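You operate a simulated robot arm through the tools that you are given. There is no shell and no other tool.

You run a simulated robot arm. Do the job below in one go: nothing can be reset, and whatever is moved stays where it is left.

TASK
Vent the cream block and run cap nuts 29 and 27 slack.
Fine: shut the blue knob, open the yellow one till the gauge shows zero and leave it open, ease both nuts with the yellow spanner, put it back, finish by hand.

It is judged by the outcome, as a careful person would: the job done as asked, and still so three seconds after it is handed in. It fails if anything else is knocked over, pushed out of place, dropped, spilled or broken. Lids that push on must go on centred and level and be pressed home; caps that screw on are set level and turned clockwise until they are tight.

THE ROBOT
A 7-joint arm with a two-finger parallel gripper, fixed in place. Base frame: the origin is on the floor under the middle of its stand, x ahead of it, y to its left, z up; the work surface is at about z = 0.88. Readings come in m, rad, newtons and seconds.
It reaches about 1.479 m from its shoulder. Its first joint turns from -2.897 to 2.897 rad. Payload 4.4 kg.
Tool frame: the origin (TCP) lies between the finger pads and is the grasp point; the fingertips stand 0.023 m ahead of it; z points along the fingers, y is the line along which they close. Largest opening 0.094 m; finger width 0.038, thickness 0.01; the body of the gripper, 0.054 by 0.096 m, starts 0.039 m behind the TCP.
Orientation is that of the tool frame in the base frame, as [roll, pitch, yaw] about the fixed x, y, z axes, in that order (R = Rz(yaw) Ry(pitch) Rx(roll)). With the fingers straight down and closing along the base's y, the tool's x points along the base's -x, its y along +y and its z along -z.

THE INTERFACE
- The arm moves only by the tool nudge_tool. Its argument "motion" is text: rows parted by semicolons, each of 7 numbers parted by spaces: the finger opening in m, from 0 to 0.094, then the shift along the base's x, y, z in m, then the turn, a rotation vector about the base's x, y, z in rad. In form: hand tx ty tz wx wy wz; .... A call has 1 to 20 rows; each row is the pose to reach, as a shift and turn from the pose commanded when the call began. Rows are played at 5 a second. More than 0.05 m and 0.15 rad between two rows, or a gripper value outside its range, and nothing of the call is played. Where a pose cannot be reached the arm comes as near as it can. A force on the tool above 50 N (or 10 N above the force at the start of the call, whichever is more), or a blocked arm, ends the call early, and 0.2 s more pass. Each finger travels about 0.072 m/s and halts on what it meets, pressing with about 40 N; the grip force reading is that of the motor and also rises with nothing between the fingers. The clock runs only during rows and for 0.2 s after the last one: add rows that repeat a pose to give the fingers time. The reply holds the time, the measured pose of the TCP, the force on the tool along the base axes, the opening and the grip force, in the units named above and with some noise, with the torque about the TCP (base axes, N m) and any sound that the robot's microphone picked up.
- Cameras (640 x 400 px; columns grow to the right, rows downward): "scene" is fixed at [0.0512, 0.4975, 1.4963]; the picture's right is [0.05, -1.00, 0.00], its down [-0.47, -0.02, -0.88] and it looks along [0.88, 0.04, -0.47] (base axes); focal length 324 px, centre (320, 200). "wrist" rides on the gripper at [0.086, 0.016, -0.074] in the tool frame; the picture's right is [-0.18, 0.98, 0.00], its down [-0.58, -0.11, -0.81] and it looks along [-0.79, -0.15, 0.59] (tool axes); focal length 243 px, centre (320, 200). There is no depth. A picture from a camera that has moved, and an enlarged one, comes with that camera's place and axes in the base frame and with its lens.
- capture(camera): a new picture of that camera. No time passes.
- enlarge(camera, box): a new picture of the part [left, top, right, bottom] of that camera's present view, enlarged. No time passes.
- job_done(): hands the job in; it is judged then, once.

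Places have to be worked out from the pictures, the camera data and where the tool is seen. Open the gripper and draw the arm clear of the work before you hand the job in, unless the task says otherwise.

The tools are called by a JSON object that holds its "name" and its "arguments". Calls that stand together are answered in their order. nudge_tool: Moves the arm, as the interface text tells. Its arguments: {"type":"object","properties":{"motion":{"type":"string"}},"required":["motion"]} The other tools are called the same way: capture (camera) takes a picture; enlarge (camera, box) takes an enlarged picture of a part of a camera's view; job_done () hands the job in.

At the start:

```text
t: 0.0
position: [0.5041, 0.6694, 1.2755]
tcp_rot: [3.142, -0.001, 3.141]
contact_force: [-0.5, 0.3, 0.3]
torque: [0.0, -0.02, 0.06]
opening: 0.0941
grip_force: 0.1
```

scene: 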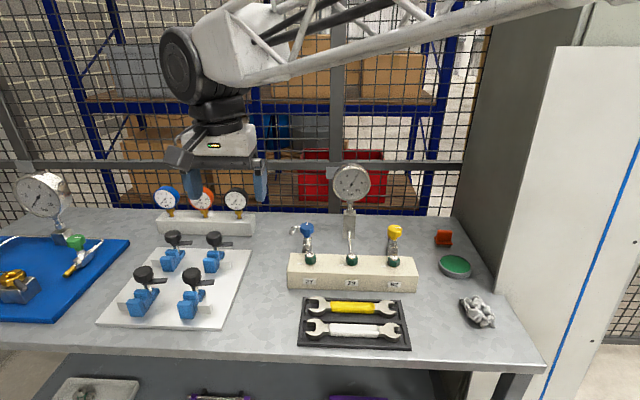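
wrist: 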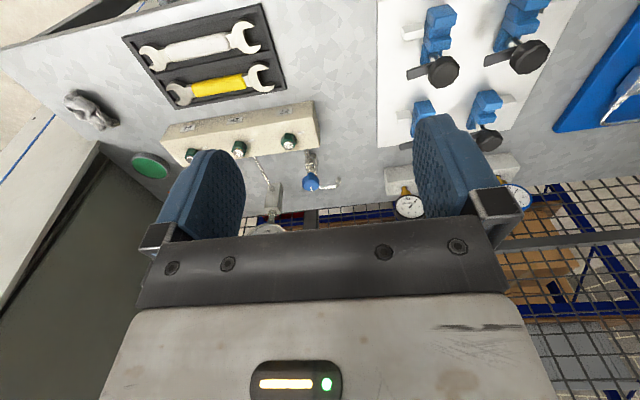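

The pictures show a cream block with three cap nuts, a gauge, a blue knob and a yellow knob, and a tray with two spanners in front of it. I'll look closer before moving.

{"name": "enlarge", "arguments": {"camera": "scene", "box": [270, 150, 430, 250]}}

{"name": "enlarge", "arguments": {"camera": "scene", "box": [270, 240, 430, 360]}}

{"name": "enlarge", "arguments": {"camera": "scene", "box": [280, 215, 420, 300]}}

{"name": "enlarge", "arguments": {"camera": "wrist", "box": [120, 60, 360, 240]}}

```text
4.00 times, centred on (350, 200) of scene
camera zoom: at [0.0512, 0.4975, 1.4963], right [0.05, -1.0, 0.0], down [-0.47, -0.02, -0.88], along [0.88, 0.04, -0.47], focal length 1294 px, centre (200, 200)
```

zoom: 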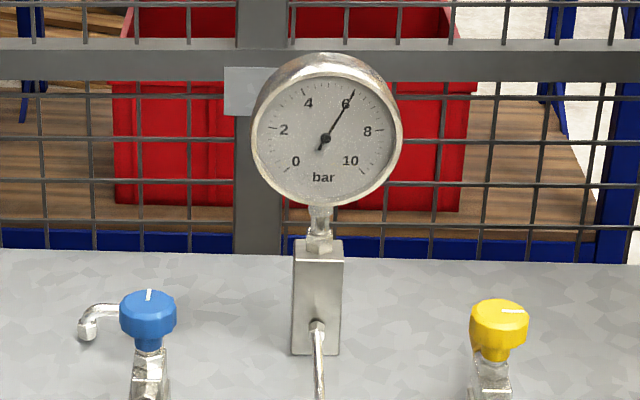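

```text
3.33 times, centred on (350, 300) of scene
camera zoom: at [0.0512, 0.4975, 1.4963], right [0.05, -1.0, 0.0], down [-0.47, -0.02, -0.88], along [0.88, 0.04, -0.47], focal length 1079 px, centre (220, -133)
```

zoom: 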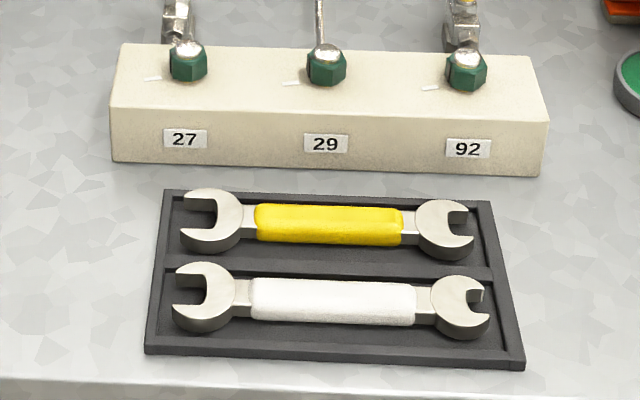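

```text
4.57 times, centred on (350, 258) of scene
camera zoom: at [0.0512, 0.4975, 1.4963], right [0.05, -1.0, 0.0], down [-0.47, -0.02, -0.88], along [0.88, 0.04, -0.47], focal length 1479 px, centre (183, -63)
```

zoom: 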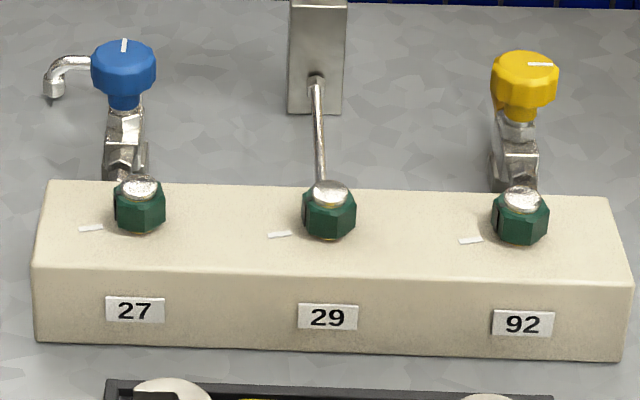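

```text
2.22 times, centred on (240, 150) of wrist
camera zoom: at [0.4175, 0.6852, 1.3501], right [0.18, 0.98, 0.0], down [0.58, -0.11, 0.81], along [0.79, -0.15, -0.59], focal length 539 px, centre (498, 311)
```

zoom: 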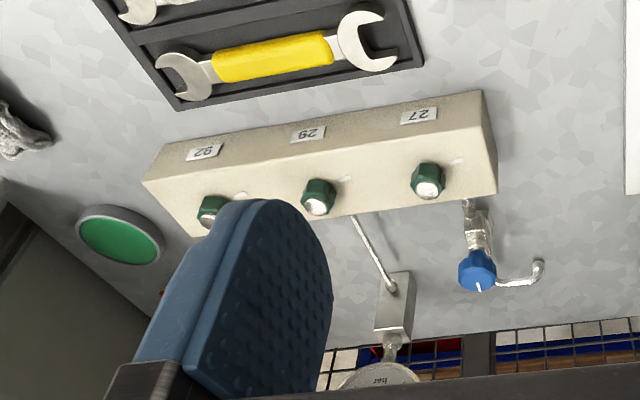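

The gauge reads 6 bar, the nut order from left to right is 27, 29, 92, and the yellow spanner is in the far slot of the tray. I estimate the nuts at x≈0.74, y≈0.558 (27) and 0.446 (29), with the block top near z≈0.937. I'll move the hand to centre the wrist camera on the block for a second view.

{"name": "nudge_tool", "arguments": {"motion": "0.094 0 -0.04 -0.02 0 0 0; 0.094 0 -0.08 -0.04 0 0 0; 0.094 0 -0.12 -0.06 0 0 0; 0.094 0 -0.16 -0.08 0 0 0; 0.094 0 -0.2 -0.1 0 0 0; 0.094 0 -0.22 -0.12 0 0 0; 0.094 0 -0.22 -0.12 0 0 0"}}

{"name": "capture", "arguments": {"camera": "wrist"}}

{"name": "capture", "arguments": {"camera": "scene"}}

```text
t: 1.6
position: [0.5032, 0.4494, 1.1555]
tcp_rot: [-3.142, 0.0, 3.141]
contact_force: [0.4, 0.2, -0.1]
torque: [0.03, -0.02, 0.01]
opening: 0.094
grip_force: 0.1
```

```text
taken
camera wrist: at [0.4173, 0.4647, 1.2295], right [0.18, 0.98, 0.0], down [0.58, -0.11, 0.81], along [0.79, -0.15, -0.59], focal length 243 px, centre (320, 200)
```

wrist: 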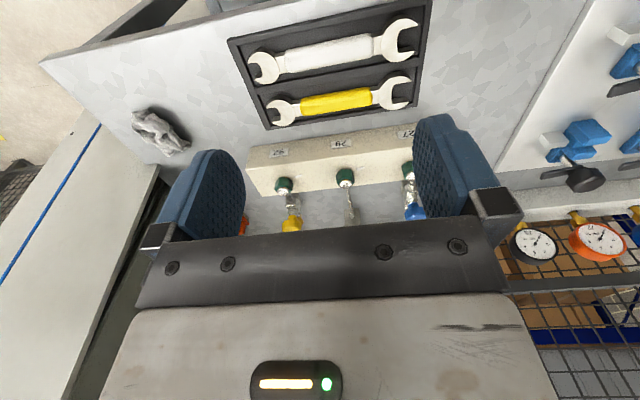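

```text
taken
```

scene: 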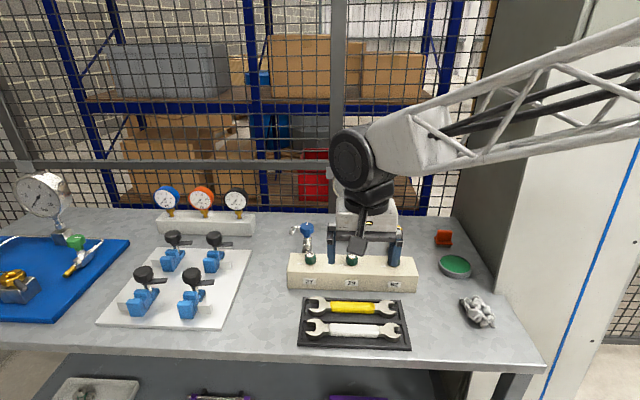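

The arm moves as commanded. I'll zoom in on the wrist view to measure the nuts, knobs and spanner.

{"name": "enlarge", "arguments": {"camera": "wrist", "box": [230, 60, 430, 240]}}

{"name": "enlarge", "arguments": {"camera": "wrist", "box": [250, 60, 420, 140]}}

{"name": "enlarge", "arguments": {"camera": "scene", "box": [295, 290, 405, 355]}}

```text
2.22 times, centred on (330, 150) of wrist
camera zoom: at [0.4173, 0.4647, 1.2295], right [0.18, 0.98, 0.0], down [0.58, -0.11, 0.81], along [0.79, -0.15, -0.59], focal length 539 px, centre (298, 311)
```

zoom: 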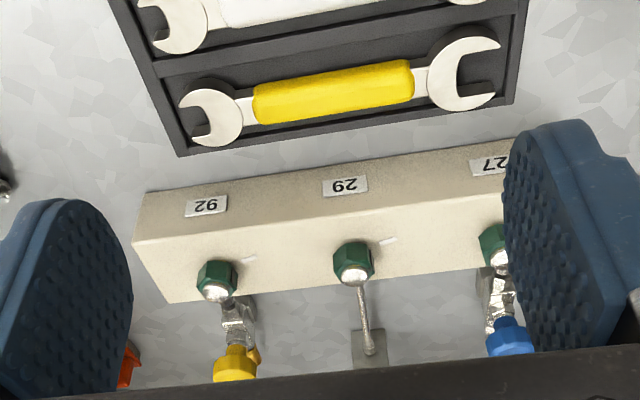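

```text
3.76 times, centred on (335, 100) of wrist
camera zoom: at [0.4173, 0.4647, 1.2295], right [0.18, 0.98, 0.0], down [0.58, -0.11, 0.81], along [0.79, -0.15, -0.59], focal length 913 px, centre (264, 576)
```

zoom: 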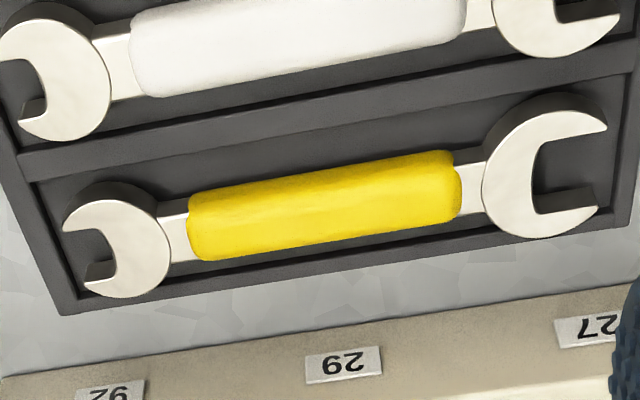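

```text
5.82 times, centred on (350, 322) of scene
camera zoom: at [0.0512, 0.4975, 1.4963], right [0.05, -1.0, 0.0], down [-0.47, -0.02, -0.88], along [0.88, 0.04, -0.47], focal length 1883 px, centre (146, -513)
```

zoom: 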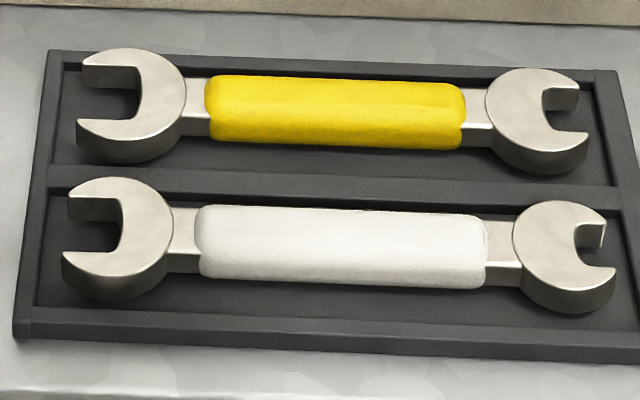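

Yellow spanner: the +y end has the larger opening (about 0.029 m) and the -y end is smaller (about 0.022 m). Next I'll measure the nuts closely to see which end fits.

{"name": "enlarge", "arguments": {"camera": "scene", "box": [296, 246, 328, 266]}}

{"name": "enlarge", "arguments": {"camera": "scene", "box": [336, 246, 368, 266]}}

{"name": "enlarge", "arguments": {"camera": "wrist", "box": [325, 150, 389, 190]}}

{"name": "enlarge", "arguments": {"camera": "scene", "box": [284, 210, 332, 240]}}

```text
16.00 times, centred on (312, 256) of scene
camera zoom: at [0.0512, 0.4975, 1.4963], right [0.05, -1.0, 0.0], down [-0.47, -0.02, -0.88], along [0.88, 0.04, -0.47], focal length 5178 px, centre (448, -696)
```

zoom: 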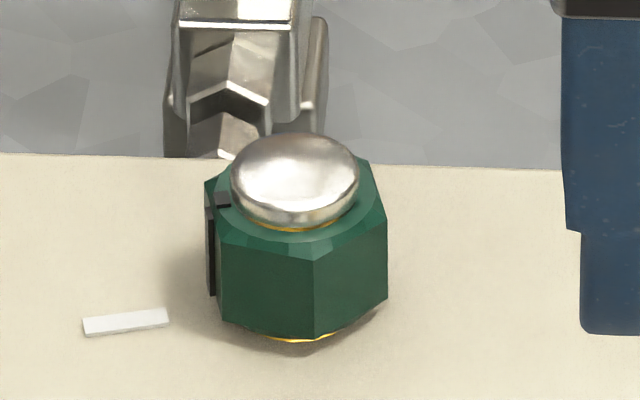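

```text
16.00 times, centred on (352, 256) of scene
camera zoom: at [0.0512, 0.4975, 1.4963], right [0.05, -1.0, 0.0], down [-0.47, -0.02, -0.88], along [0.88, 0.04, -0.47], focal length 5178 px, centre (-192, -696)
```

zoom: 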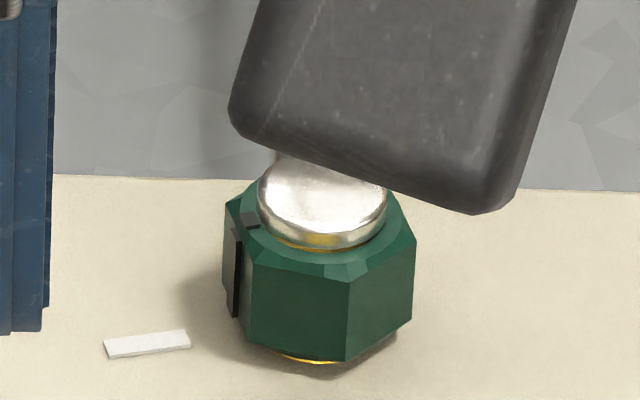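

```text
10.00 times, centred on (357, 170) of wrist
camera zoom: at [0.4173, 0.4647, 1.2295], right [0.18, 0.98, 0.0], down [0.58, -0.11, 0.81], along [0.79, -0.15, -0.59], focal length 2426 px, centre (-50, 500)
```

zoom: 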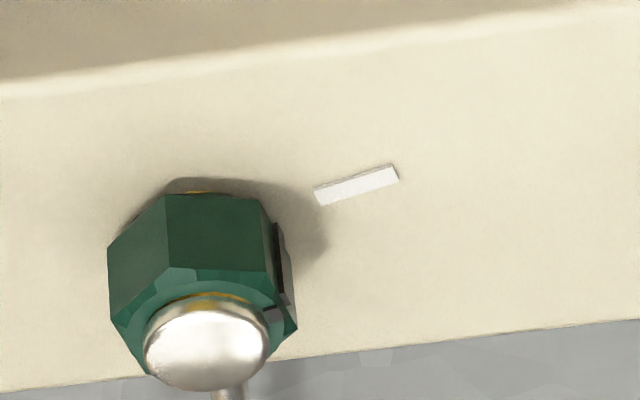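

```text
13.33 times, centred on (308, 225) of scene
camera zoom: at [0.0512, 0.4975, 1.4963], right [0.05, -1.0, 0.0], down [-0.47, -0.02, -0.88], along [0.88, 0.04, -0.47], focal length 4315 px, centre (480, -133)
```

zoom: 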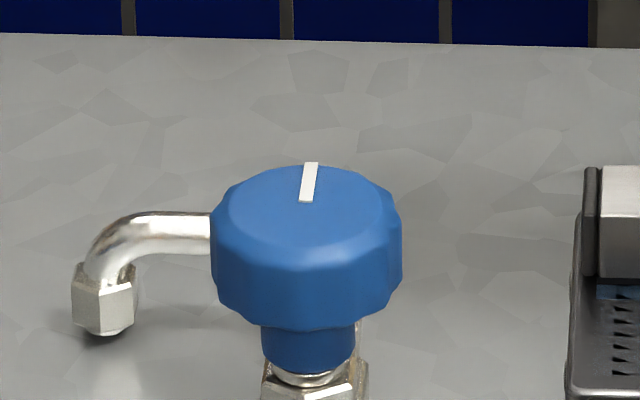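

The nuts measure about 0.028 m across flats, so the spanner's larger +y end is the one that fits. Each nut's black stripe currently lines up with the white tick on the block. I'll yaw the hand -90° and view the block from its +y side at a safe height to find the depths and heights of the knobs and nuts.

{"name": "nudge_tool", "arguments": {"motion": "0.094 0 0.025 0.03 0 0 -0.13; 0.094 0.02 0.05 0.065 0 0 -0.26; 0.094 0.05 0.075 0.065 0 0 -0.39; 0.094 0.08 0.1 0.065 0 0 -0.52; 0.094 0.11 0.125 0.065 0 0 -0.65; 0.094 0.14 0.15 0.065 0 0 -0.78; 0.094 0.17 0.175 0.065 0 0 -0.91; 0.094 0.2 0.2 0.065 0 0 -1.04; 0.094 0.23 0.225 0.065 0 0 -1.17; 0.094 0.26 0.25 0.065 0 0 -1.3; 0.094 0.28 0.275 0.065 0 0 -1.43; 0.094 0.297 0.3 0.065 0 0 -1.5708; 0.094 0.297 0.3 0.065 0 0 -1.5708"}}

{"name": "capture", "arguments": {"camera": "wrist"}}

{"name": "capture", "arguments": {"camera": "scene"}}

```text
t: 4.4
position: [0.8009, 0.7503, 1.22]
tcp_rot: [-3.141, 0.0, 1.57]
contact_force: [-0.5, -0.3, -0.1]
torque: [0.05, -0.02, 0.03]
opening: 0.0937
grip_force: 0.0
```

```text
taken
camera wrist: at [0.8178, 0.8362, 1.2942], right [0.98, -0.19, 0.0], down [-0.11, -0.58, 0.81], along [-0.15, -0.79, -0.59], focal length 243 px, centre (320, 200)
```

wrist: 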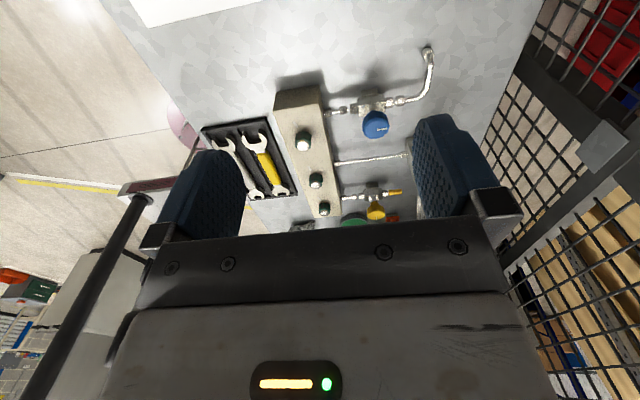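

```text
taken
```

scene: 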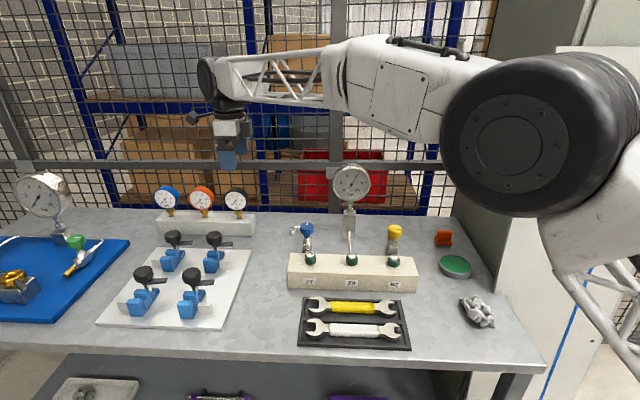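

That gives a clear side view of the valves. I'll zoom in for measurements.

{"name": "enlarge", "arguments": {"camera": "wrist", "box": [260, 40, 450, 140]}}

{"name": "enlarge", "arguments": {"camera": "wrist", "box": [290, 130, 420, 230]}}

{"name": "enlarge", "arguments": {"camera": "wrist", "box": [190, 110, 310, 215]}}

{"name": "enlarge", "arguments": {"camera": "scene", "box": [372, 210, 420, 240]}}

```text
3.37 times, centred on (355, 90) of wrist
camera zoom: at [0.8178, 0.8362, 1.2942], right [0.98, -0.19, 0.0], down [-0.11, -0.58, 0.81], along [-0.15, -0.79, -0.59], focal length 817 px, centre (202, 570)
```

zoom: 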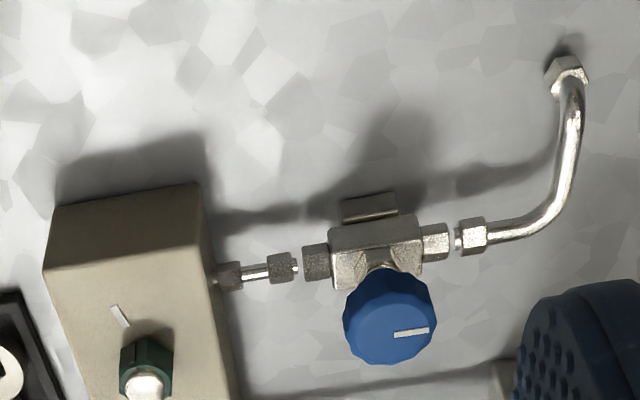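

```text
4.00 times, centred on (355, 180) of wrist
camera zoom: at [0.8178, 0.8362, 1.2942], right [0.98, -0.19, 0.0], down [-0.11, -0.58, 0.81], along [-0.15, -0.79, -0.59], focal length 970 px, centre (180, 280)
```

zoom: 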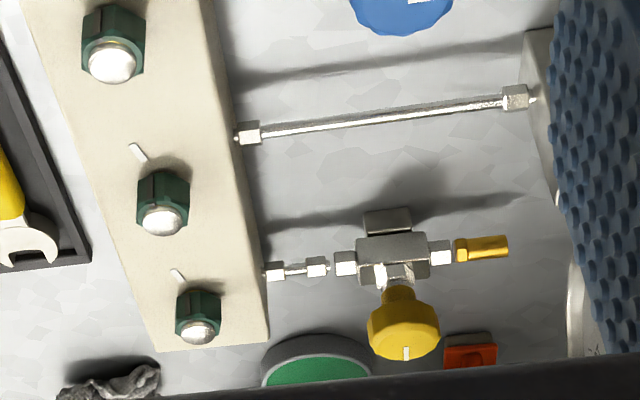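

```text
3.81 times, centred on (250, 162) of wrist
camera zoom: at [0.8178, 0.8362, 1.2942], right [0.98, -0.19, 0.0], down [-0.11, -0.58, 0.81], along [-0.15, -0.79, -0.59], focal length 924 px, centre (587, 343)
```

zoom: 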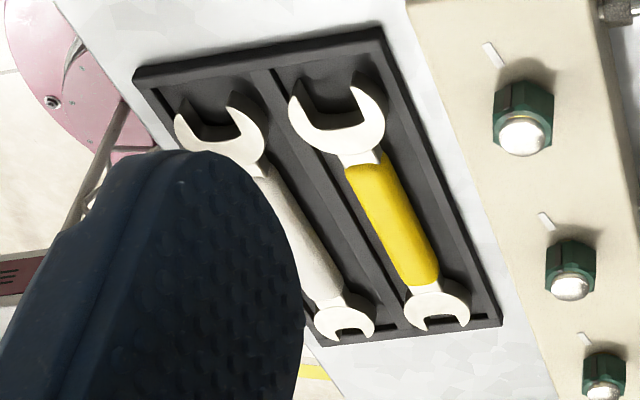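

```text
13.33 times, centred on (396, 225) of scene
camera zoom: at [0.0512, 0.4975, 1.4963], right [0.05, -1.0, 0.0], down [-0.47, -0.02, -0.88], along [0.88, 0.04, -0.47], focal length 4315 px, centre (-693, -133)
```

zoom: 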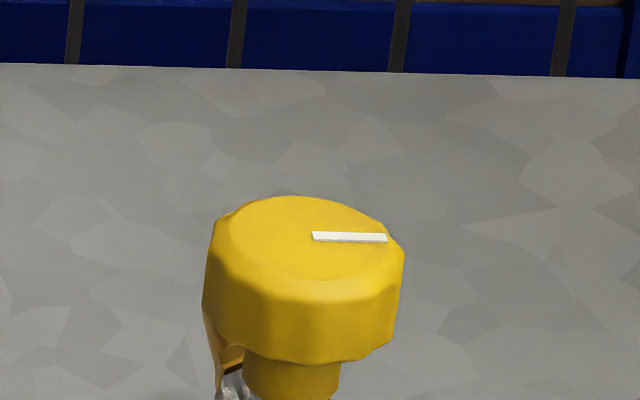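

From the two views I place the blue knob top at about (0.860, 0.577, 0.975) and the yellow at (0.861, 0.318, 0.975). The nut domes come out near (0.735, 0.557), (0.736, 0.447) and (0.737, 0.336). The blue mark lies along the pipe (open) and the yellow one across it (shut). I'll move above the blue knob with the fingers closing along y.

{"name": "nudge_tool", "arguments": {"motion": "0.094 0.005 -0.0145 0 0 0 0.13; 0.094 0.01 -0.029 0 0 0 0.26; 0.094 0.015 -0.0435 0 0 0 0.39; 0.094 0.02 -0.058 0 0 0 0.52; 0.094 0.025 -0.0725 0 0 0 0.65; 0.094 0.03 -0.087 0 0 0 0.78; 0.094 0.035 -0.1015 -0.01 0 0 0.91; 0.094 0.04 -0.116 -0.03 0 0 1.04; 0.094 0.045 -0.1305 -0.05 0 0 1.17; 0.094 0.05 -0.145 -0.075 0 0 1.3; 0.094 0.055 -0.1595 -0.1 0 0 1.43; 0.094 0.059 -0.173 -0.13 0 0 1.5708; 0.094 0.059 -0.173 -0.13 0 0 1.5708"}}

{"name": "capture", "arguments": {"camera": "scene"}}

{"name": "enlarge", "arguments": {"camera": "scene", "box": [270, 150, 370, 250]}}

{"name": "capture", "arguments": {"camera": "wrist"}}

```text
t: 7.2
position: [0.8589, 0.5767, 1.0893]
tcp_rot: [3.141, 0.001, 3.141]
contact_force: [0.3, -0.1, -0.1]
torque: [0.05, -0.02, 0.0]
opening: 0.0939
grip_force: 0.1
```

```text
taken
```

scene: 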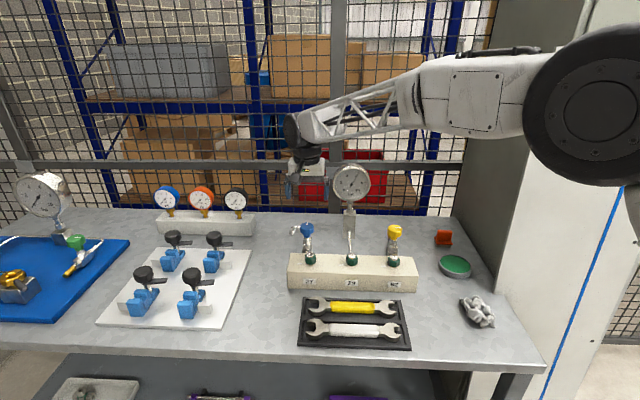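

```text
4.00 times, centred on (320, 200) of scene
camera zoom: at [0.0512, 0.4975, 1.4963], right [0.05, -1.0, 0.0], down [-0.47, -0.02, -0.88], along [0.88, 0.04, -0.47], focal length 1294 px, centre (320, 200)
```

zoom: 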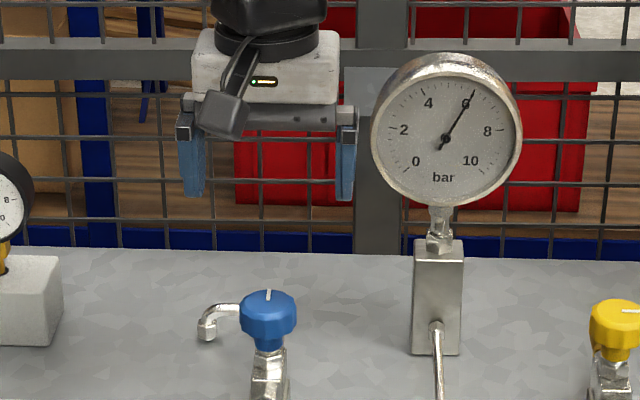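

```text
taken
camera wrist: at [0.7735, 0.5917, 1.1643], right [0.18, 0.98, 0.0], down [0.58, -0.11, 0.81], along [0.79, -0.15, -0.59], focal length 243 px, centre (320, 200)
```

wrist: 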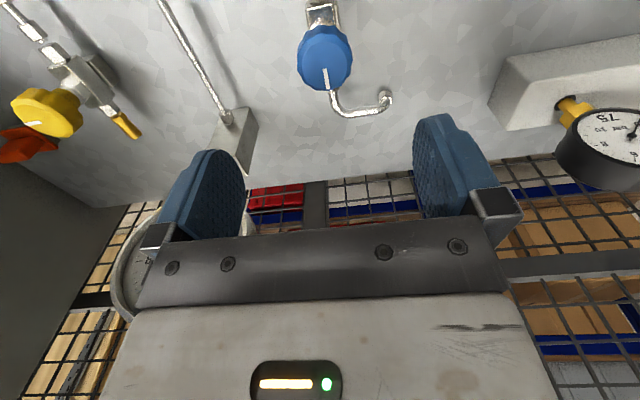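

The fingertips' place in the scene picture agrees with my camera model to within about 3 mm. I'll check from the wrist view how well the knob is centred under the hand before descending.

{"name": "enlarge", "arguments": {"camera": "wrist", "box": [272, 10, 392, 120]}}

{"name": "enlarge", "arguments": {"camera": "scene", "box": [290, 165, 370, 225]}}

```text
3.64 times, centred on (332, 65) of wrist
camera zoom: at [0.7735, 0.5917, 1.1643], right [0.18, 0.98, 0.0], down [0.58, -0.11, 0.81], along [0.79, -0.15, -0.59], focal length 882 px, centre (276, 691)
```

zoom: 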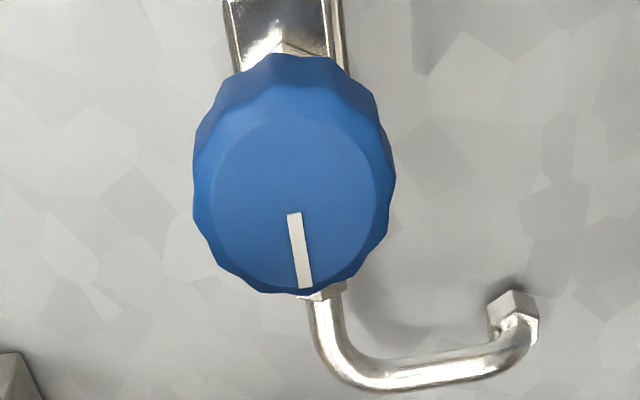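

```text
6.67 times, centred on (330, 195) of scene
camera zoom: at [0.0512, 0.4975, 1.4963], right [0.05, -1.0, 0.0], down [-0.47, -0.02, -0.88], along [0.88, 0.04, -0.47], focal length 2158 px, centre (253, 233)
```

zoom: 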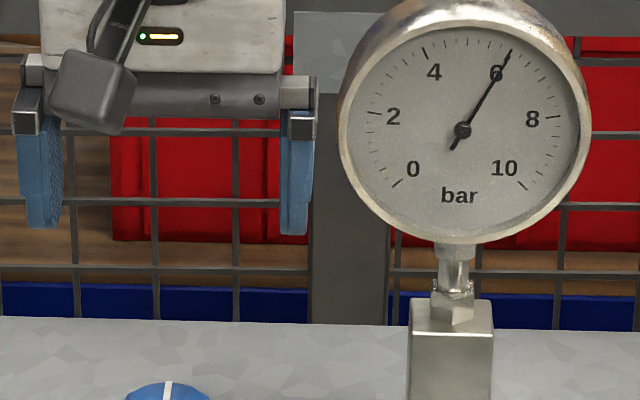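

The knob sits about 3 mm further to +y and 1–2 mm nearer than the hand axis, with its top at z≈0.977. I'll correct for that, lower the fingers around it and close.

{"name": "nudge_tool", "arguments": {"motion": "0.094 -0.001 0.003 -0.04 0 0 0; 0.094 -0.001 0.003 -0.08 0 0 0; 0.094 -0.001 0.003 -0.113 0 0 0; 0.094 -0.001 0.003 -0.113 0 0 0; 0.06 -0.001 0.003 -0.113 0 0 0; 0.035 -0.001 0.003 -0.113 0 0 0; 0.035 -0.001 0.003 -0.113 0 0 0; 0.035 -0.001 0.003 -0.113 0 0 0"}}

{"name": "enlarge", "arguments": {"camera": "scene", "box": [270, 180, 350, 240]}}

{"name": "capture", "arguments": {"camera": "wrist"}}

```text
t: 9.0
position: [0.8594, 0.5791, 0.979]
tcp_rot: [-3.14, 0.001, -3.142]
contact_force: [-1.6, -6.8, 1.1]
torque: [-0.13, -0.01, -0.01]
opening: 0.0416
grip_force: 45.1
```

```text
6.67 times, centred on (310, 210) of scene
camera zoom: at [0.0512, 0.4975, 1.4963], right [0.05, -1.0, 0.0], down [-0.47, -0.02, -0.88], along [0.88, 0.04, -0.47], focal length 2158 px, centre (387, 133)
```

zoom: 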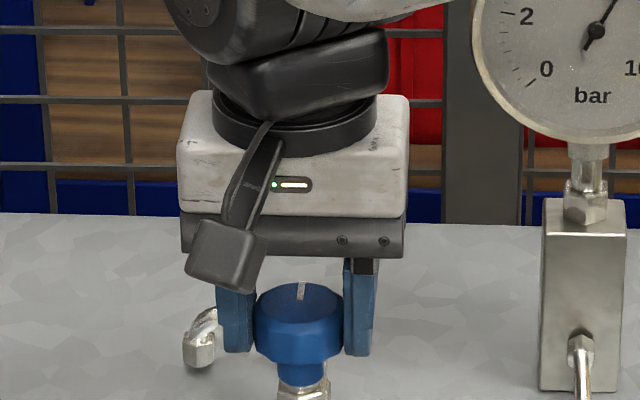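

```text
taken
camera wrist: at [0.7729, 0.5953, 1.0523], right [0.18, 0.98, 0.0], down [0.58, -0.11, 0.81], along [0.79, -0.15, -0.59], focal length 243 px, centre (320, 200)
```

wrist: 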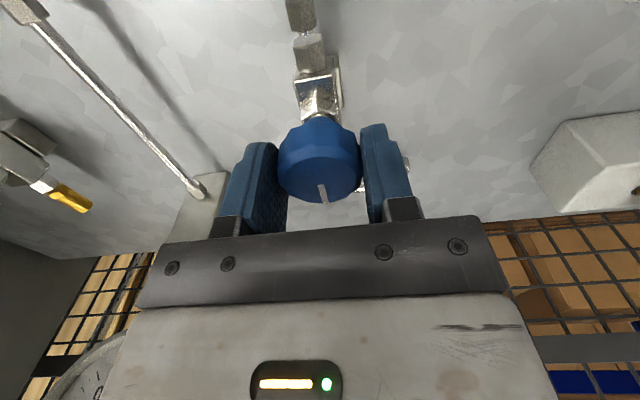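

The knob is gripped, with 0.0416 m between the pads and a small side force that I'll ease by 1 mm. Next I turn it clockwise (negative about z) a quarter turn, which should shut it.

{"name": "nudge_tool", "arguments": {"motion": "0.035 0 -0.001 0 0 0 -0.1; 0.035 0 -0.001 0 0 0 -0.23; 0.035 0 -0.001 0 0 0 -0.36; 0.035 0 -0.001 0 0 0 -0.49; 0.035 0 -0.001 0 0 0 -0.62; 0.035 0 -0.001 0 0 0 -0.75; 0.035 0 -0.001 0 0 0 -0.88; 0.035 0 -0.001 0 0 0 -1.01; 0.035 0 -0.001 0 0 0 -1.14; 0.035 0 -0.001 0 0 0 -1.27; 0.035 0 -0.001 0 0 0 -1.4; 0.035 0 -0.001 0 0 0 -1.5"}}

{"name": "enlarge", "arguments": {"camera": "scene", "box": [280, 150, 380, 240]}}

{"name": "capture", "arguments": {"camera": "wrist"}}

```text
t: 10.1
position: [0.8595, 0.5796, 0.9765]
tcp_rot: [3.139, 0.003, 2.603]
contact_force: [13.3, 13.1, -7.9]
torque: [0.3, -0.19, 0.04]
opening: 0.0418
grip_force: 45.5
stopped in row 5: the force on the tool passed its limit at 53 N (the readings are from after the stop); the commanded pose is now the measured one
```

```text
4.44 times, centred on (330, 195) of scene
camera zoom: at [0.0512, 0.4975, 1.4963], right [0.05, -1.0, 0.0], down [-0.47, -0.02, -0.88], along [0.88, 0.04, -0.47], focal length 1438 px, centre (276, 222)
```

zoom: 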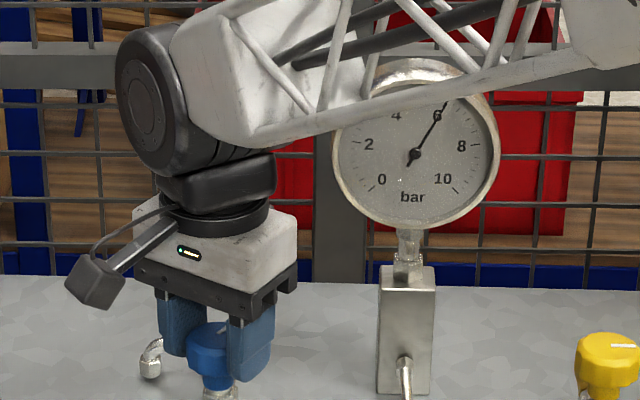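

```text
taken
camera wrist: at [0.7932, 0.6374, 1.0522], right [0.66, 0.75, 0.0], down [0.44, -0.39, 0.81], along [0.61, -0.53, -0.59], focal length 243 px, centre (320, 200)
```

wrist: 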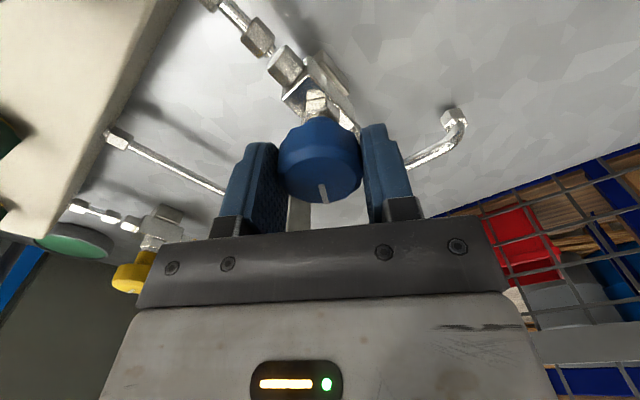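

The knob has turned about 31° with the hand, and the gauge still shows 6. The stop came from side load, because the hand axis is slightly off the knob axis. I'll give a little toward the force to relieve it and read again.

{"name": "nudge_tool", "arguments": {"motion": "0.035 0.0005 0.0005 -0.0003 0 0 0; 0.035 0.0005 0.0005 -0.0003 0 0 0"}}

```text
t: 10.7
position: [0.8595, 0.5798, 0.9778]
tcp_rot: [3.139, -0.001, 2.605]
contact_force: [2.3, 1.6, -4.8]
torque: [-0.27, -0.35, 0.02]
opening: 0.0416
grip_force: 45.3
```

Force dropped to about 5 N after half a millimetre, so the side stiffness is roughly 20 N/mm and I estimate the knob axis near (0.861, 0.578). I'll continue clockwise with a shift that compensates for the offset.

{"name": "nudge_tool", "arguments": {"motion": "0.035 0.0003 0 0 0 0 -0.1; 0.035 0.0006 0 0 0 0 -0.2; 0.035 0.0009 0 0 0 0 -0.3; 0.035 0.0012 0 0 0 0 -0.42; 0.035 0.0012 0 0 0 0 -0.42"}}

```text
t: 11.9
position: [0.8596, 0.5811, 0.9781]
tcp_rot: [3.141, -0.001, 2.185]
contact_force: [-45.7, -11.5, 2.1]
torque: [-0.17, 1.16, -0.06]
opening: 0.0414
grip_force: 45.2
```

The compensation overshot in x: 46 N now pushes toward -x. I'll relieve it by about 2 mm.

{"name": "nudge_tool", "arguments": {"motion": "0.035 -0.001 -0.0003 0 0 0 0; 0.035 -0.0018 -0.0005 0 0 0 0; 0.035 -0.0018 -0.0005 0 0 0 0"}}

```text
t: 12.7
position: [0.8604, 0.5803, 0.9784]
tcp_rot: [3.136, 0.002, 2.185]
contact_force: [3.4, 24.5, -10.8]
torque: [0.68, -0.23, 0.01]
opening: 0.0414
grip_force: 44.8
```

Now about 24 N pushes toward +y. I'll shift a little that way and then keep turning in small steps.

{"name": "nudge_tool", "arguments": {"motion": "0.035 0.0001 0.0007 0 0 0 0; 0.035 0.0001 0.0008 -0.0002 0 0 0"}}

{"name": "enlarge", "arguments": {"camera": "scene", "box": [280, 150, 380, 240]}}

```text
t: 13.3
position: [0.8602, 0.5795, 0.9768]
tcp_rot: [3.139, 0.001, 2.184]
contact_force: [5.2, 8.1, -3.9]
torque: [0.31, -0.02, -0.03]
opening: 0.0415
grip_force: 45.1
```

```text
4.44 times, centred on (330, 195) of scene
camera zoom: at [0.0512, 0.4975, 1.4963], right [0.05, -1.0, 0.0], down [-0.47, -0.02, -0.88], along [0.88, 0.04, -0.47], focal length 1438 px, centre (276, 222)
```

zoom: 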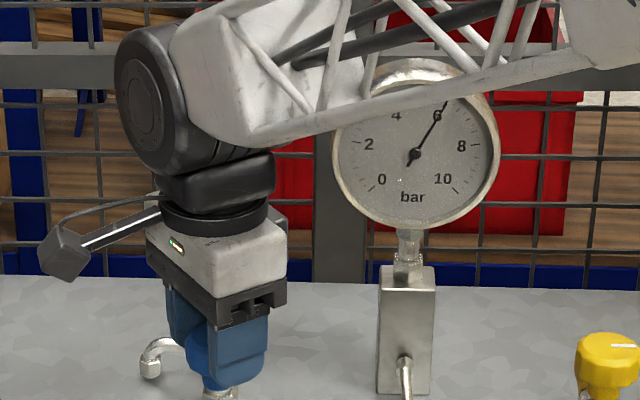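

The load is down to about 10 N. I'll continue clockwise another 0.3 rad at this position.

{"name": "nudge_tool", "arguments": {"motion": "0.035 0.0002 0.0003 0 0 0 -0.1; 0.035 0.0002 0.0003 0 0 0 -0.2; 0.035 0.0002 0.0003 0 0 0 -0.3; 0.035 0.0002 0.0003 0 0 0 -0.3"}}

```text
t: 14.3
position: [0.8605, 0.58, 0.979]
tcp_rot: [3.14, 0.0, 1.885]
contact_force: [16.0, 2.1, 0.0]
torque: [-0.31, -0.45, -0.04]
opening: 0.0414
grip_force: 44.9
```

The hand has turned 72° and the load is 16 N in +x. I'll ease x slightly and finish the quarter turn.

{"name": "nudge_tool", "arguments": {"motion": "0.035 0.0005 0 0 0 0 -0.1; 0.035 0.0006 0 0 0 0 -0.2; 0.035 0.0006 0 0 0 0 -0.3; 0.035 0.0006 0 0 0 0 -0.3"}}

{"name": "capture", "arguments": {"camera": "wrist"}}

{"name": "enlarge", "arguments": {"camera": "scene", "box": [280, 150, 380, 240]}}

```text
t: 15.3
position: [0.8595, 0.5792, 0.9769]
tcp_rot: [3.14, 0.0, 1.583]
contact_force: [2.7, -13.1, 5.3]
torque: [-0.24, -0.01, -0.08]
opening: 0.0415
grip_force: 45.0
```

```text
taken
camera wrist: at [0.8751, 0.6666, 1.0524], right [0.99, -0.17, 0.0], down [-0.1, -0.58, 0.81], along [-0.14, -0.79, -0.59], focal length 243 px, centre (320, 200)
```

wrist: 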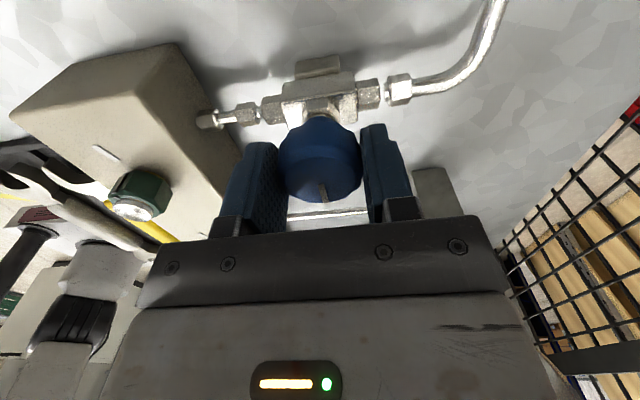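

```text
4.44 times, centred on (330, 195) of scene
camera zoom: at [0.0512, 0.4975, 1.4963], right [0.05, -1.0, 0.0], down [-0.47, -0.02, -0.88], along [0.88, 0.04, -0.47], focal length 1438 px, centre (276, 222)
```

zoom: 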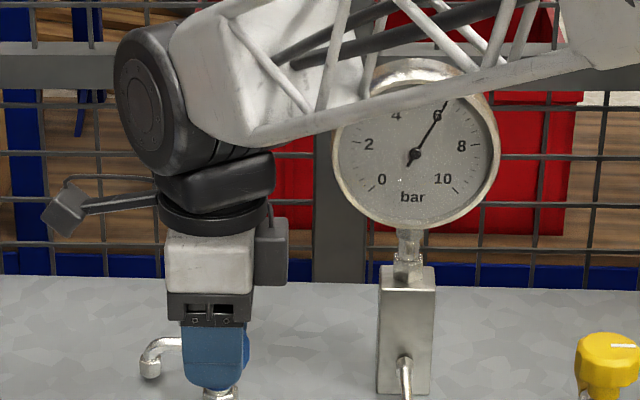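

The mark now points to -y, like the shut yellow one. I'll press on another 0.1 rad to feel for the end stop.

{"name": "nudge_tool", "arguments": {"motion": "0.035 0 -0.0004 0.0002 0 0 -0.05; 0.035 0 -0.0004 0.0002 0 0 -0.1; 0.035 0 -0.0004 0.0002 0 0 -0.1"}}

```text
t: 16.1
position: [0.86, 0.5813, 0.9789]
tcp_rot: [3.139, 0.001, 1.483]
contact_force: [25.4, 13.4, -5.0]
torque: [0.63, -0.73, 0.12]
opening: 0.0414
grip_force: 45.0
```

Torque stays low. I'll zoom the wrist view to see whether the knob still follows the hand.

{"name": "enlarge", "arguments": {"camera": "wrist", "box": [230, 100, 410, 220]}}

```text
3.33 times, centred on (320, 160) of wrist
camera zoom: at [0.8837, 0.6651, 1.0524], right [0.96, -0.27, 0.0], down [-0.16, -0.57, 0.81], along [-0.21, -0.78, -0.59], focal length 809 px, centre (320, 333)
```

zoom: 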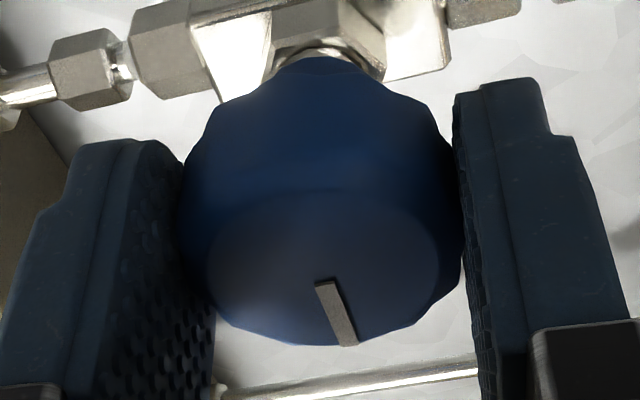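

The knob still follows the hand at about 95°. I'll go on in small steps to find out whether there is a hard stop.

{"name": "nudge_tool", "arguments": {"motion": "0.035 0.0009 0.0006 -0.0002 0 0 -0.05; 0.035 0.0009 0.0006 -0.0002 0 0 -0.1; 0.035 0.0009 0.0006 -0.0002 0 0 -0.15; 0.035 0.0009 0.0006 -0.0002 0 0 -0.15"}}

{"name": "enlarge", "arguments": {"camera": "wrist", "box": [230, 100, 410, 220]}}

```text
t: 17.1
position: [0.86, 0.5805, 0.9782]
tcp_rot: [3.14, 0.002, 1.335]
contact_force: [-3.6, -0.7, 6.5]
torque: [-0.22, 0.14, 0.45]
opening: 0.0415
grip_force: 45.2
```

```text
3.33 times, centred on (320, 160) of wrist
camera zoom: at [0.8964, 0.6608, 1.0525], right [0.91, -0.41, 0.0], down [-0.24, -0.54, 0.81], along [-0.33, -0.74, -0.59], focal length 809 px, centre (320, 333)
```

zoom: 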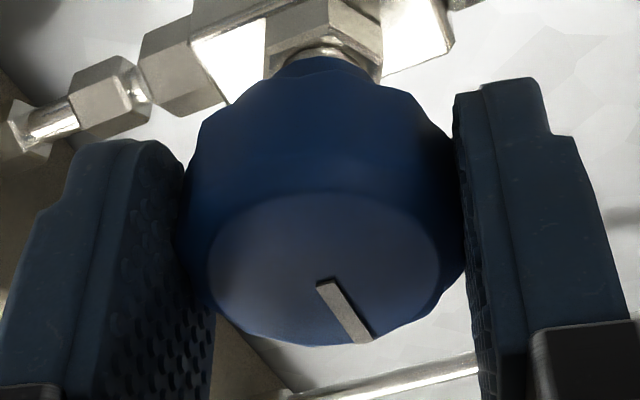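

The torque rose to 0.45 N·m and the mark slipped relative to the pads, so the knob is against its stop and the blue valve is shut. I'll open the fingers and rise clear.

{"name": "nudge_tool", "arguments": {"motion": "0.05 0 0 0 0 0 0.02; 0.07 0 0 0 0 0 0.02; 0.094 0 0 0 0 0 0.02; 0.094 0 0 0 0 0 0.02; 0.094 0 0 0.04 0 0 0.02; 0.094 0 0 0.08 0 0 0.02; 0.094 0 0 0.12 0 0 0.02"}}

{"name": "enlarge", "arguments": {"camera": "scene", "box": [280, 150, 420, 250]}}

{"name": "enlarge", "arguments": {"camera": "wrist", "box": [230, 10, 410, 130]}}

```text
t: 18.7
position: [0.8618, 0.5811, 1.0975]
tcp_rot: [3.14, 0.003, 1.355]
contact_force: [0.0, -0.1, -0.7]
torque: [0.01, 0.02, 0.0]
opening: 0.0941
grip_force: 0.0
```

```text
4.00 times, centred on (350, 200) of scene
camera zoom: at [0.0512, 0.4975, 1.4963], right [0.05, -1.0, 0.0], down [-0.47, -0.02, -0.88], along [0.88, 0.04, -0.47], focal length 1294 px, centre (200, 200)
```

zoom: 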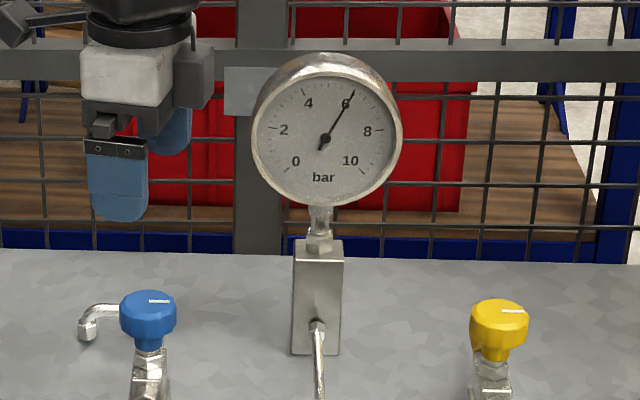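

```text
3.33 times, centred on (320, 70) of wrist
camera zoom: at [0.8959, 0.6612, 1.1717], right [0.92, -0.39, 0.0], down [-0.23, -0.54, 0.81], along [-0.31, -0.74, -0.59], focal length 809 px, centre (320, 633)
```

zoom: 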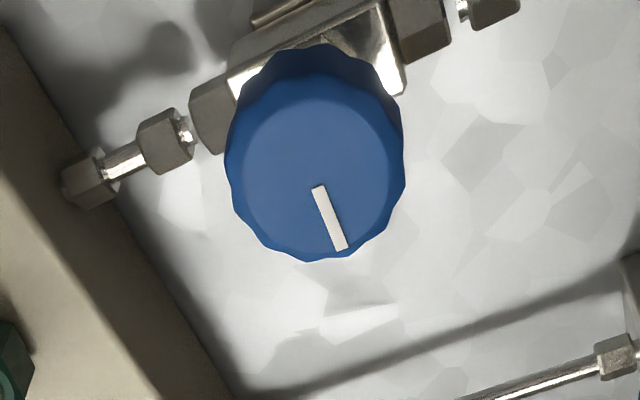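

The blue mark points to -y and the gauge holds at 6 bar. Next I rise over the gauge height, move above the yellow knob at about (0.862, 0.322), and turn the wrist back. I'll also test how far it can turn counter-clockwise while keeping the camera side away from the gauge.

{"name": "nudge_tool", "arguments": {"motion": "0.094 0 0 0.04 0 0 0.13; 0.094 0 0 0.08 0 0 0.26; 0.094 0 0 0.12 0 0 0.39; 0.094 0 0 0.15 0 0 0.52; 0.094 0 -0.03 0.15 0 0 0.65; 0.094 0 -0.06 0.15 0 0 0.78; 0.094 0 -0.09 0.15 0 0 0.91; 0.094 0 -0.12 0.15 0 0 1.04; 0.094 0 -0.15 0.15 0 0 1.17; 0.094 0 -0.18 0.15 0 0 1.3; 0.094 0 -0.21 0.15 0 0 1.43; 0.094 0 -0.235 0.15 0 0 1.56; 0.094 0 -0.259 0.15 0 0 1.69; 0.094 0 -0.259 0.15 0 0 1.787; 0.094 0 -0.259 0.15 0 0 1.92; 0.094 0 -0.259 0.15 0 0 2.05; 0.094 0 -0.259 0.15 0 0 2.18; 0.094 0 -0.259 0.15 0 0 2.31; 0.094 0 -0.259 0.15 0 0 2.44; 0.094 0 -0.259 0.15 0 0 2.57"}}

{"name": "capture", "arguments": {"camera": "scene"}}

{"name": "capture", "arguments": {"camera": "wrist"}}

```text
t: 22.9
position: [0.8605, 0.322, 1.2467]
tcp_rot: [3.139, 0.0, -2.358]
contact_force: [0.3, -0.1, 0.2]
torque: [0.01, 0.02, 0.01]
opening: 0.0938
grip_force: 0.1
```

```text
taken
```

scene: 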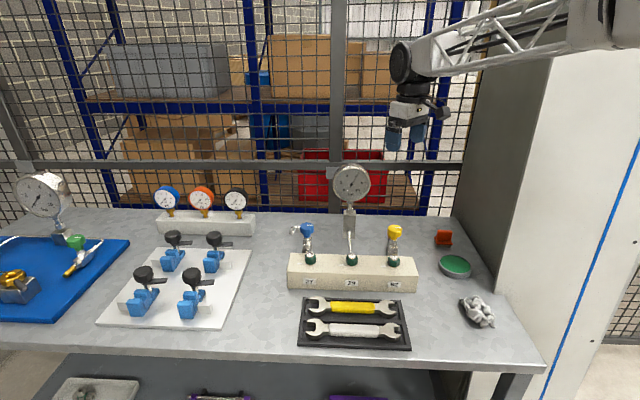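

```text
taken
camera wrist: at [0.7882, 0.2715, 1.3222], right [-0.56, 0.83, 0.0], down [0.49, 0.33, 0.81], along [0.66, 0.46, -0.59], focal length 243 px, centre (320, 200)
```

wrist: 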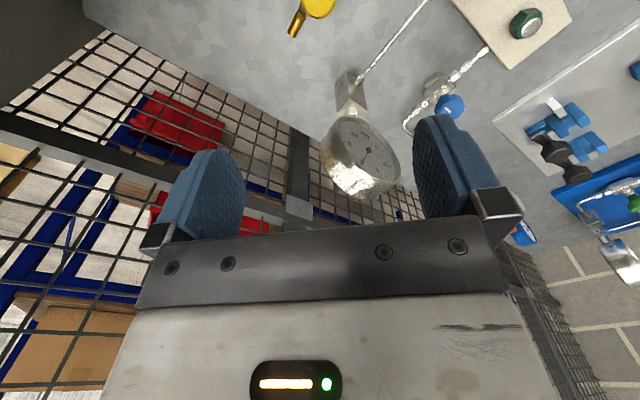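

Yaw 3.925 was reached. I'll check that the wrist can continue to about 4.8, since that is the turn I need for opening.

{"name": "nudge_tool", "arguments": {"motion": "0.094 0 0 0 0 0 0.13; 0.094 0 0 0 0 0 0.26; 0.094 0 0 0 0 0 0.39; 0.094 0 0 0 0 0 0.52; 0.094 0 0 0 0 0 0.65; 0.094 0 0 0 0 0 0.78; 0.094 0 0 0 0 0 0.9; 0.094 0 0 0 0 0 0.9"}}

{"name": "enlarge", "arguments": {"camera": "wrist", "box": [200, 0, 500, 200]}}

```text
t: 24.7
position: [0.8603, 0.322, 1.2477]
tcp_rot: [3.14, 0.001, -1.458]
contact_force: [-0.5, -0.2, 0.9]
torque: [-0.03, 0.01, 0.03]
opening: 0.0943
grip_force: 0.1
```

```text
2.00 times, centred on (350, 100) of wrist
camera zoom: at [0.8547, 0.2333, 1.322], right [-1.0, 0.07, 0.0], down [0.04, 0.59, 0.81], along [0.06, 0.8, -0.59], focal length 485 px, centre (260, 400)
```

zoom: 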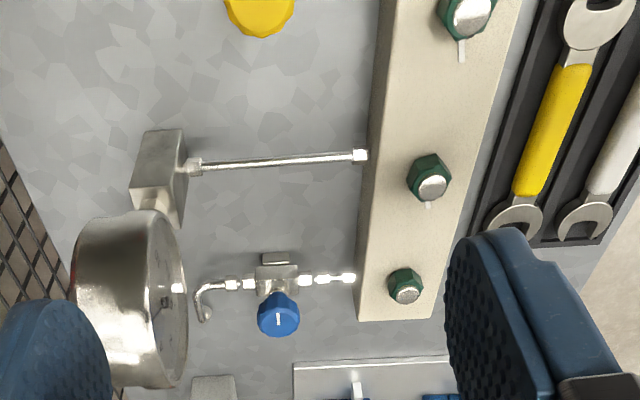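

The wrist reaches yaw 4.825 without trouble. I'll turn back to closing along y and descend to a check height over the yellow knob.

{"name": "nudge_tool", "arguments": {"motion": "0.094 0.001 0 0 0 0 -0.13; 0.094 0.001 0 0 0 0 -0.26; 0.094 0.001 0 0 0 0 -0.39; 0.094 0.001 0 0 0 0 -0.52; 0.094 0.001 0 0 0 0 -0.65; 0.094 0.001 0 0 0 0 -0.78; 0.094 0.001 0 0 0 0 -0.91; 0.094 0.001 0 -0.02 0 0 -1.04; 0.094 0.001 0 -0.04 0 0 -1.17; 0.094 0.001 0 -0.06 0 0 -1.3; 0.094 0.001 0 -0.09 0 0 -1.43; 0.094 0.001 0 -0.12 0 0 -1.56; 0.094 0.001 0 -0.157 0 0 -1.683; 0.094 0.001 0 -0.157 0 0 -1.683"}}

{"name": "enlarge", "arguments": {"camera": "wrist", "box": [260, 10, 380, 120]}}

{"name": "enlarge", "arguments": {"camera": "scene", "box": [330, 150, 450, 250]}}

```text
t: 27.7
position: [0.863, 0.3226, 1.091]
tcp_rot: [3.141, 0.002, 3.141]
contact_force: [0.2, -0.4, -0.2]
torque: [-0.01, -0.02, -0.04]
opening: 0.0938
grip_force: 0.0
```

```text
3.64 times, centred on (320, 65) of wrist
camera zoom: at [0.7759, 0.3376, 1.1654], right [0.18, 0.98, 0.0], down [0.58, -0.11, 0.81], along [0.79, -0.15, -0.59], focal length 882 px, centre (320, 691)
```

zoom: 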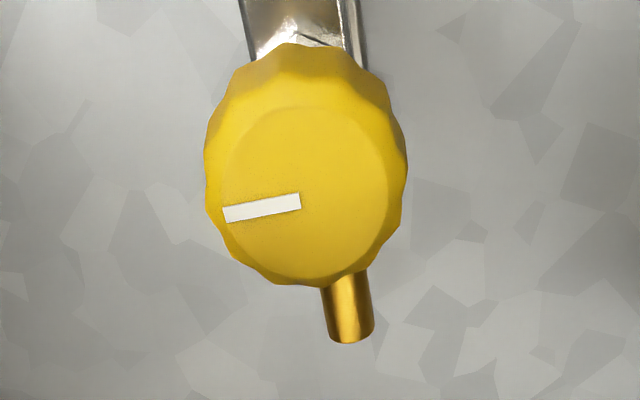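

```text
4.00 times, centred on (390, 200) of scene
camera zoom: at [0.0512, 0.4975, 1.4963], right [0.05, -1.0, 0.0], down [-0.47, -0.02, -0.88], along [0.88, 0.04, -0.47], focal length 1294 px, centre (40, 200)
```

zoom: 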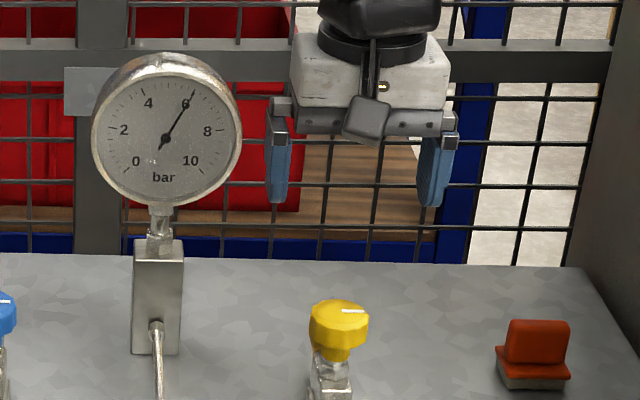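

The knob appears 1–2 mm to -y of the hand axis. I'll correct by half of that, descend around it and close.

{"name": "nudge_tool", "arguments": {"motion": "0.094 -0.001 -0.0015 -0.04 0 0 0; 0.094 -0.001 -0.0015 -0.08 0 0 0; 0.094 -0.001 -0.0015 -0.113 0 0 0; 0.094 -0.001 -0.0015 -0.113 0 0 0; 0.06 -0.001 -0.0015 -0.113 0 0 0; 0.035 -0.001 -0.0015 -0.113 0 0 0; 0.035 -0.001 -0.0015 -0.113 0 0 0; 0.035 -0.001 -0.0015 -0.113 0 0 0"}}

{"name": "enlarge", "arguments": {"camera": "wrist", "box": [230, 100, 410, 220]}}

```text
t: 29.5
position: [0.8615, 0.3196, 0.9774]
tcp_rot: [3.14, 0.001, -3.14]
contact_force: [-3.3, -26.9, 1.0]
torque: [-0.52, 0.04, 0.02]
opening: 0.0416
grip_force: 44.9
```

```text
3.33 times, centred on (320, 160) of wrist
camera zoom: at [0.7745, 0.3352, 1.0516], right [0.18, 0.98, 0.0], down [0.58, -0.11, 0.81], along [0.79, -0.15, -0.59], focal length 809 px, centre (320, 333)
```

zoom: 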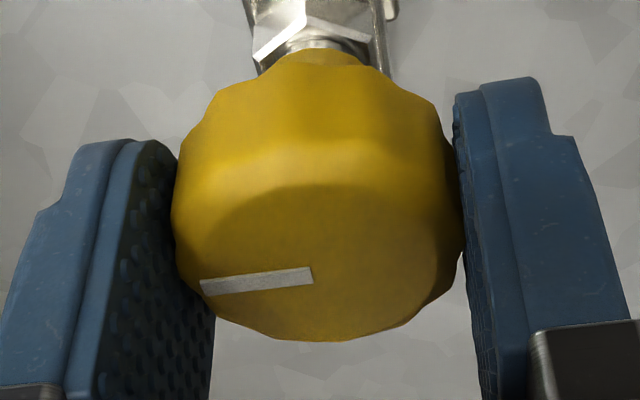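

The knob is gripped, with 27 N toward -y, so I'll shift about 1.2 mm that way. Then I start turning counter-clockwise gently.

{"name": "nudge_tool", "arguments": {"motion": "0.035 0 -0.0012 0 0 0 0; 0.035 0 -0.0012 0 0 0 0.1; 0.035 0 -0.0012 0 0 0 0.2; 0.035 0 -0.0012 0 0 0 0.3; 0.035 0 -0.0012 0 0 0 0.3"}}

{"name": "enlarge", "arguments": {"camera": "scene", "box": [330, 150, 450, 250]}}

```text
t: 30.7
position: [0.8607, 0.3191, 0.9766]
tcp_rot: [3.14, 0.0, -2.84]
contact_force: [11.9, 6.3, -13.4]
torque: [0.4, -0.82, 0.04]
opening: 0.0417
grip_force: 44.8
```

```text
4.00 times, centred on (390, 200) of scene
camera zoom: at [0.0512, 0.4975, 1.4963], right [0.05, -1.0, 0.0], down [-0.47, -0.02, -0.88], along [0.88, 0.04, -0.47], focal length 1294 px, centre (40, 200)
```

zoom: 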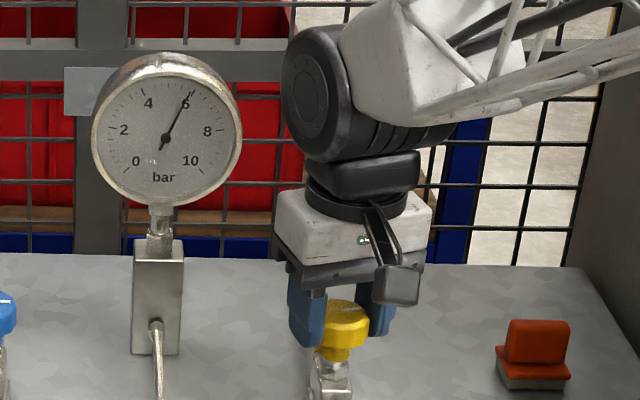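

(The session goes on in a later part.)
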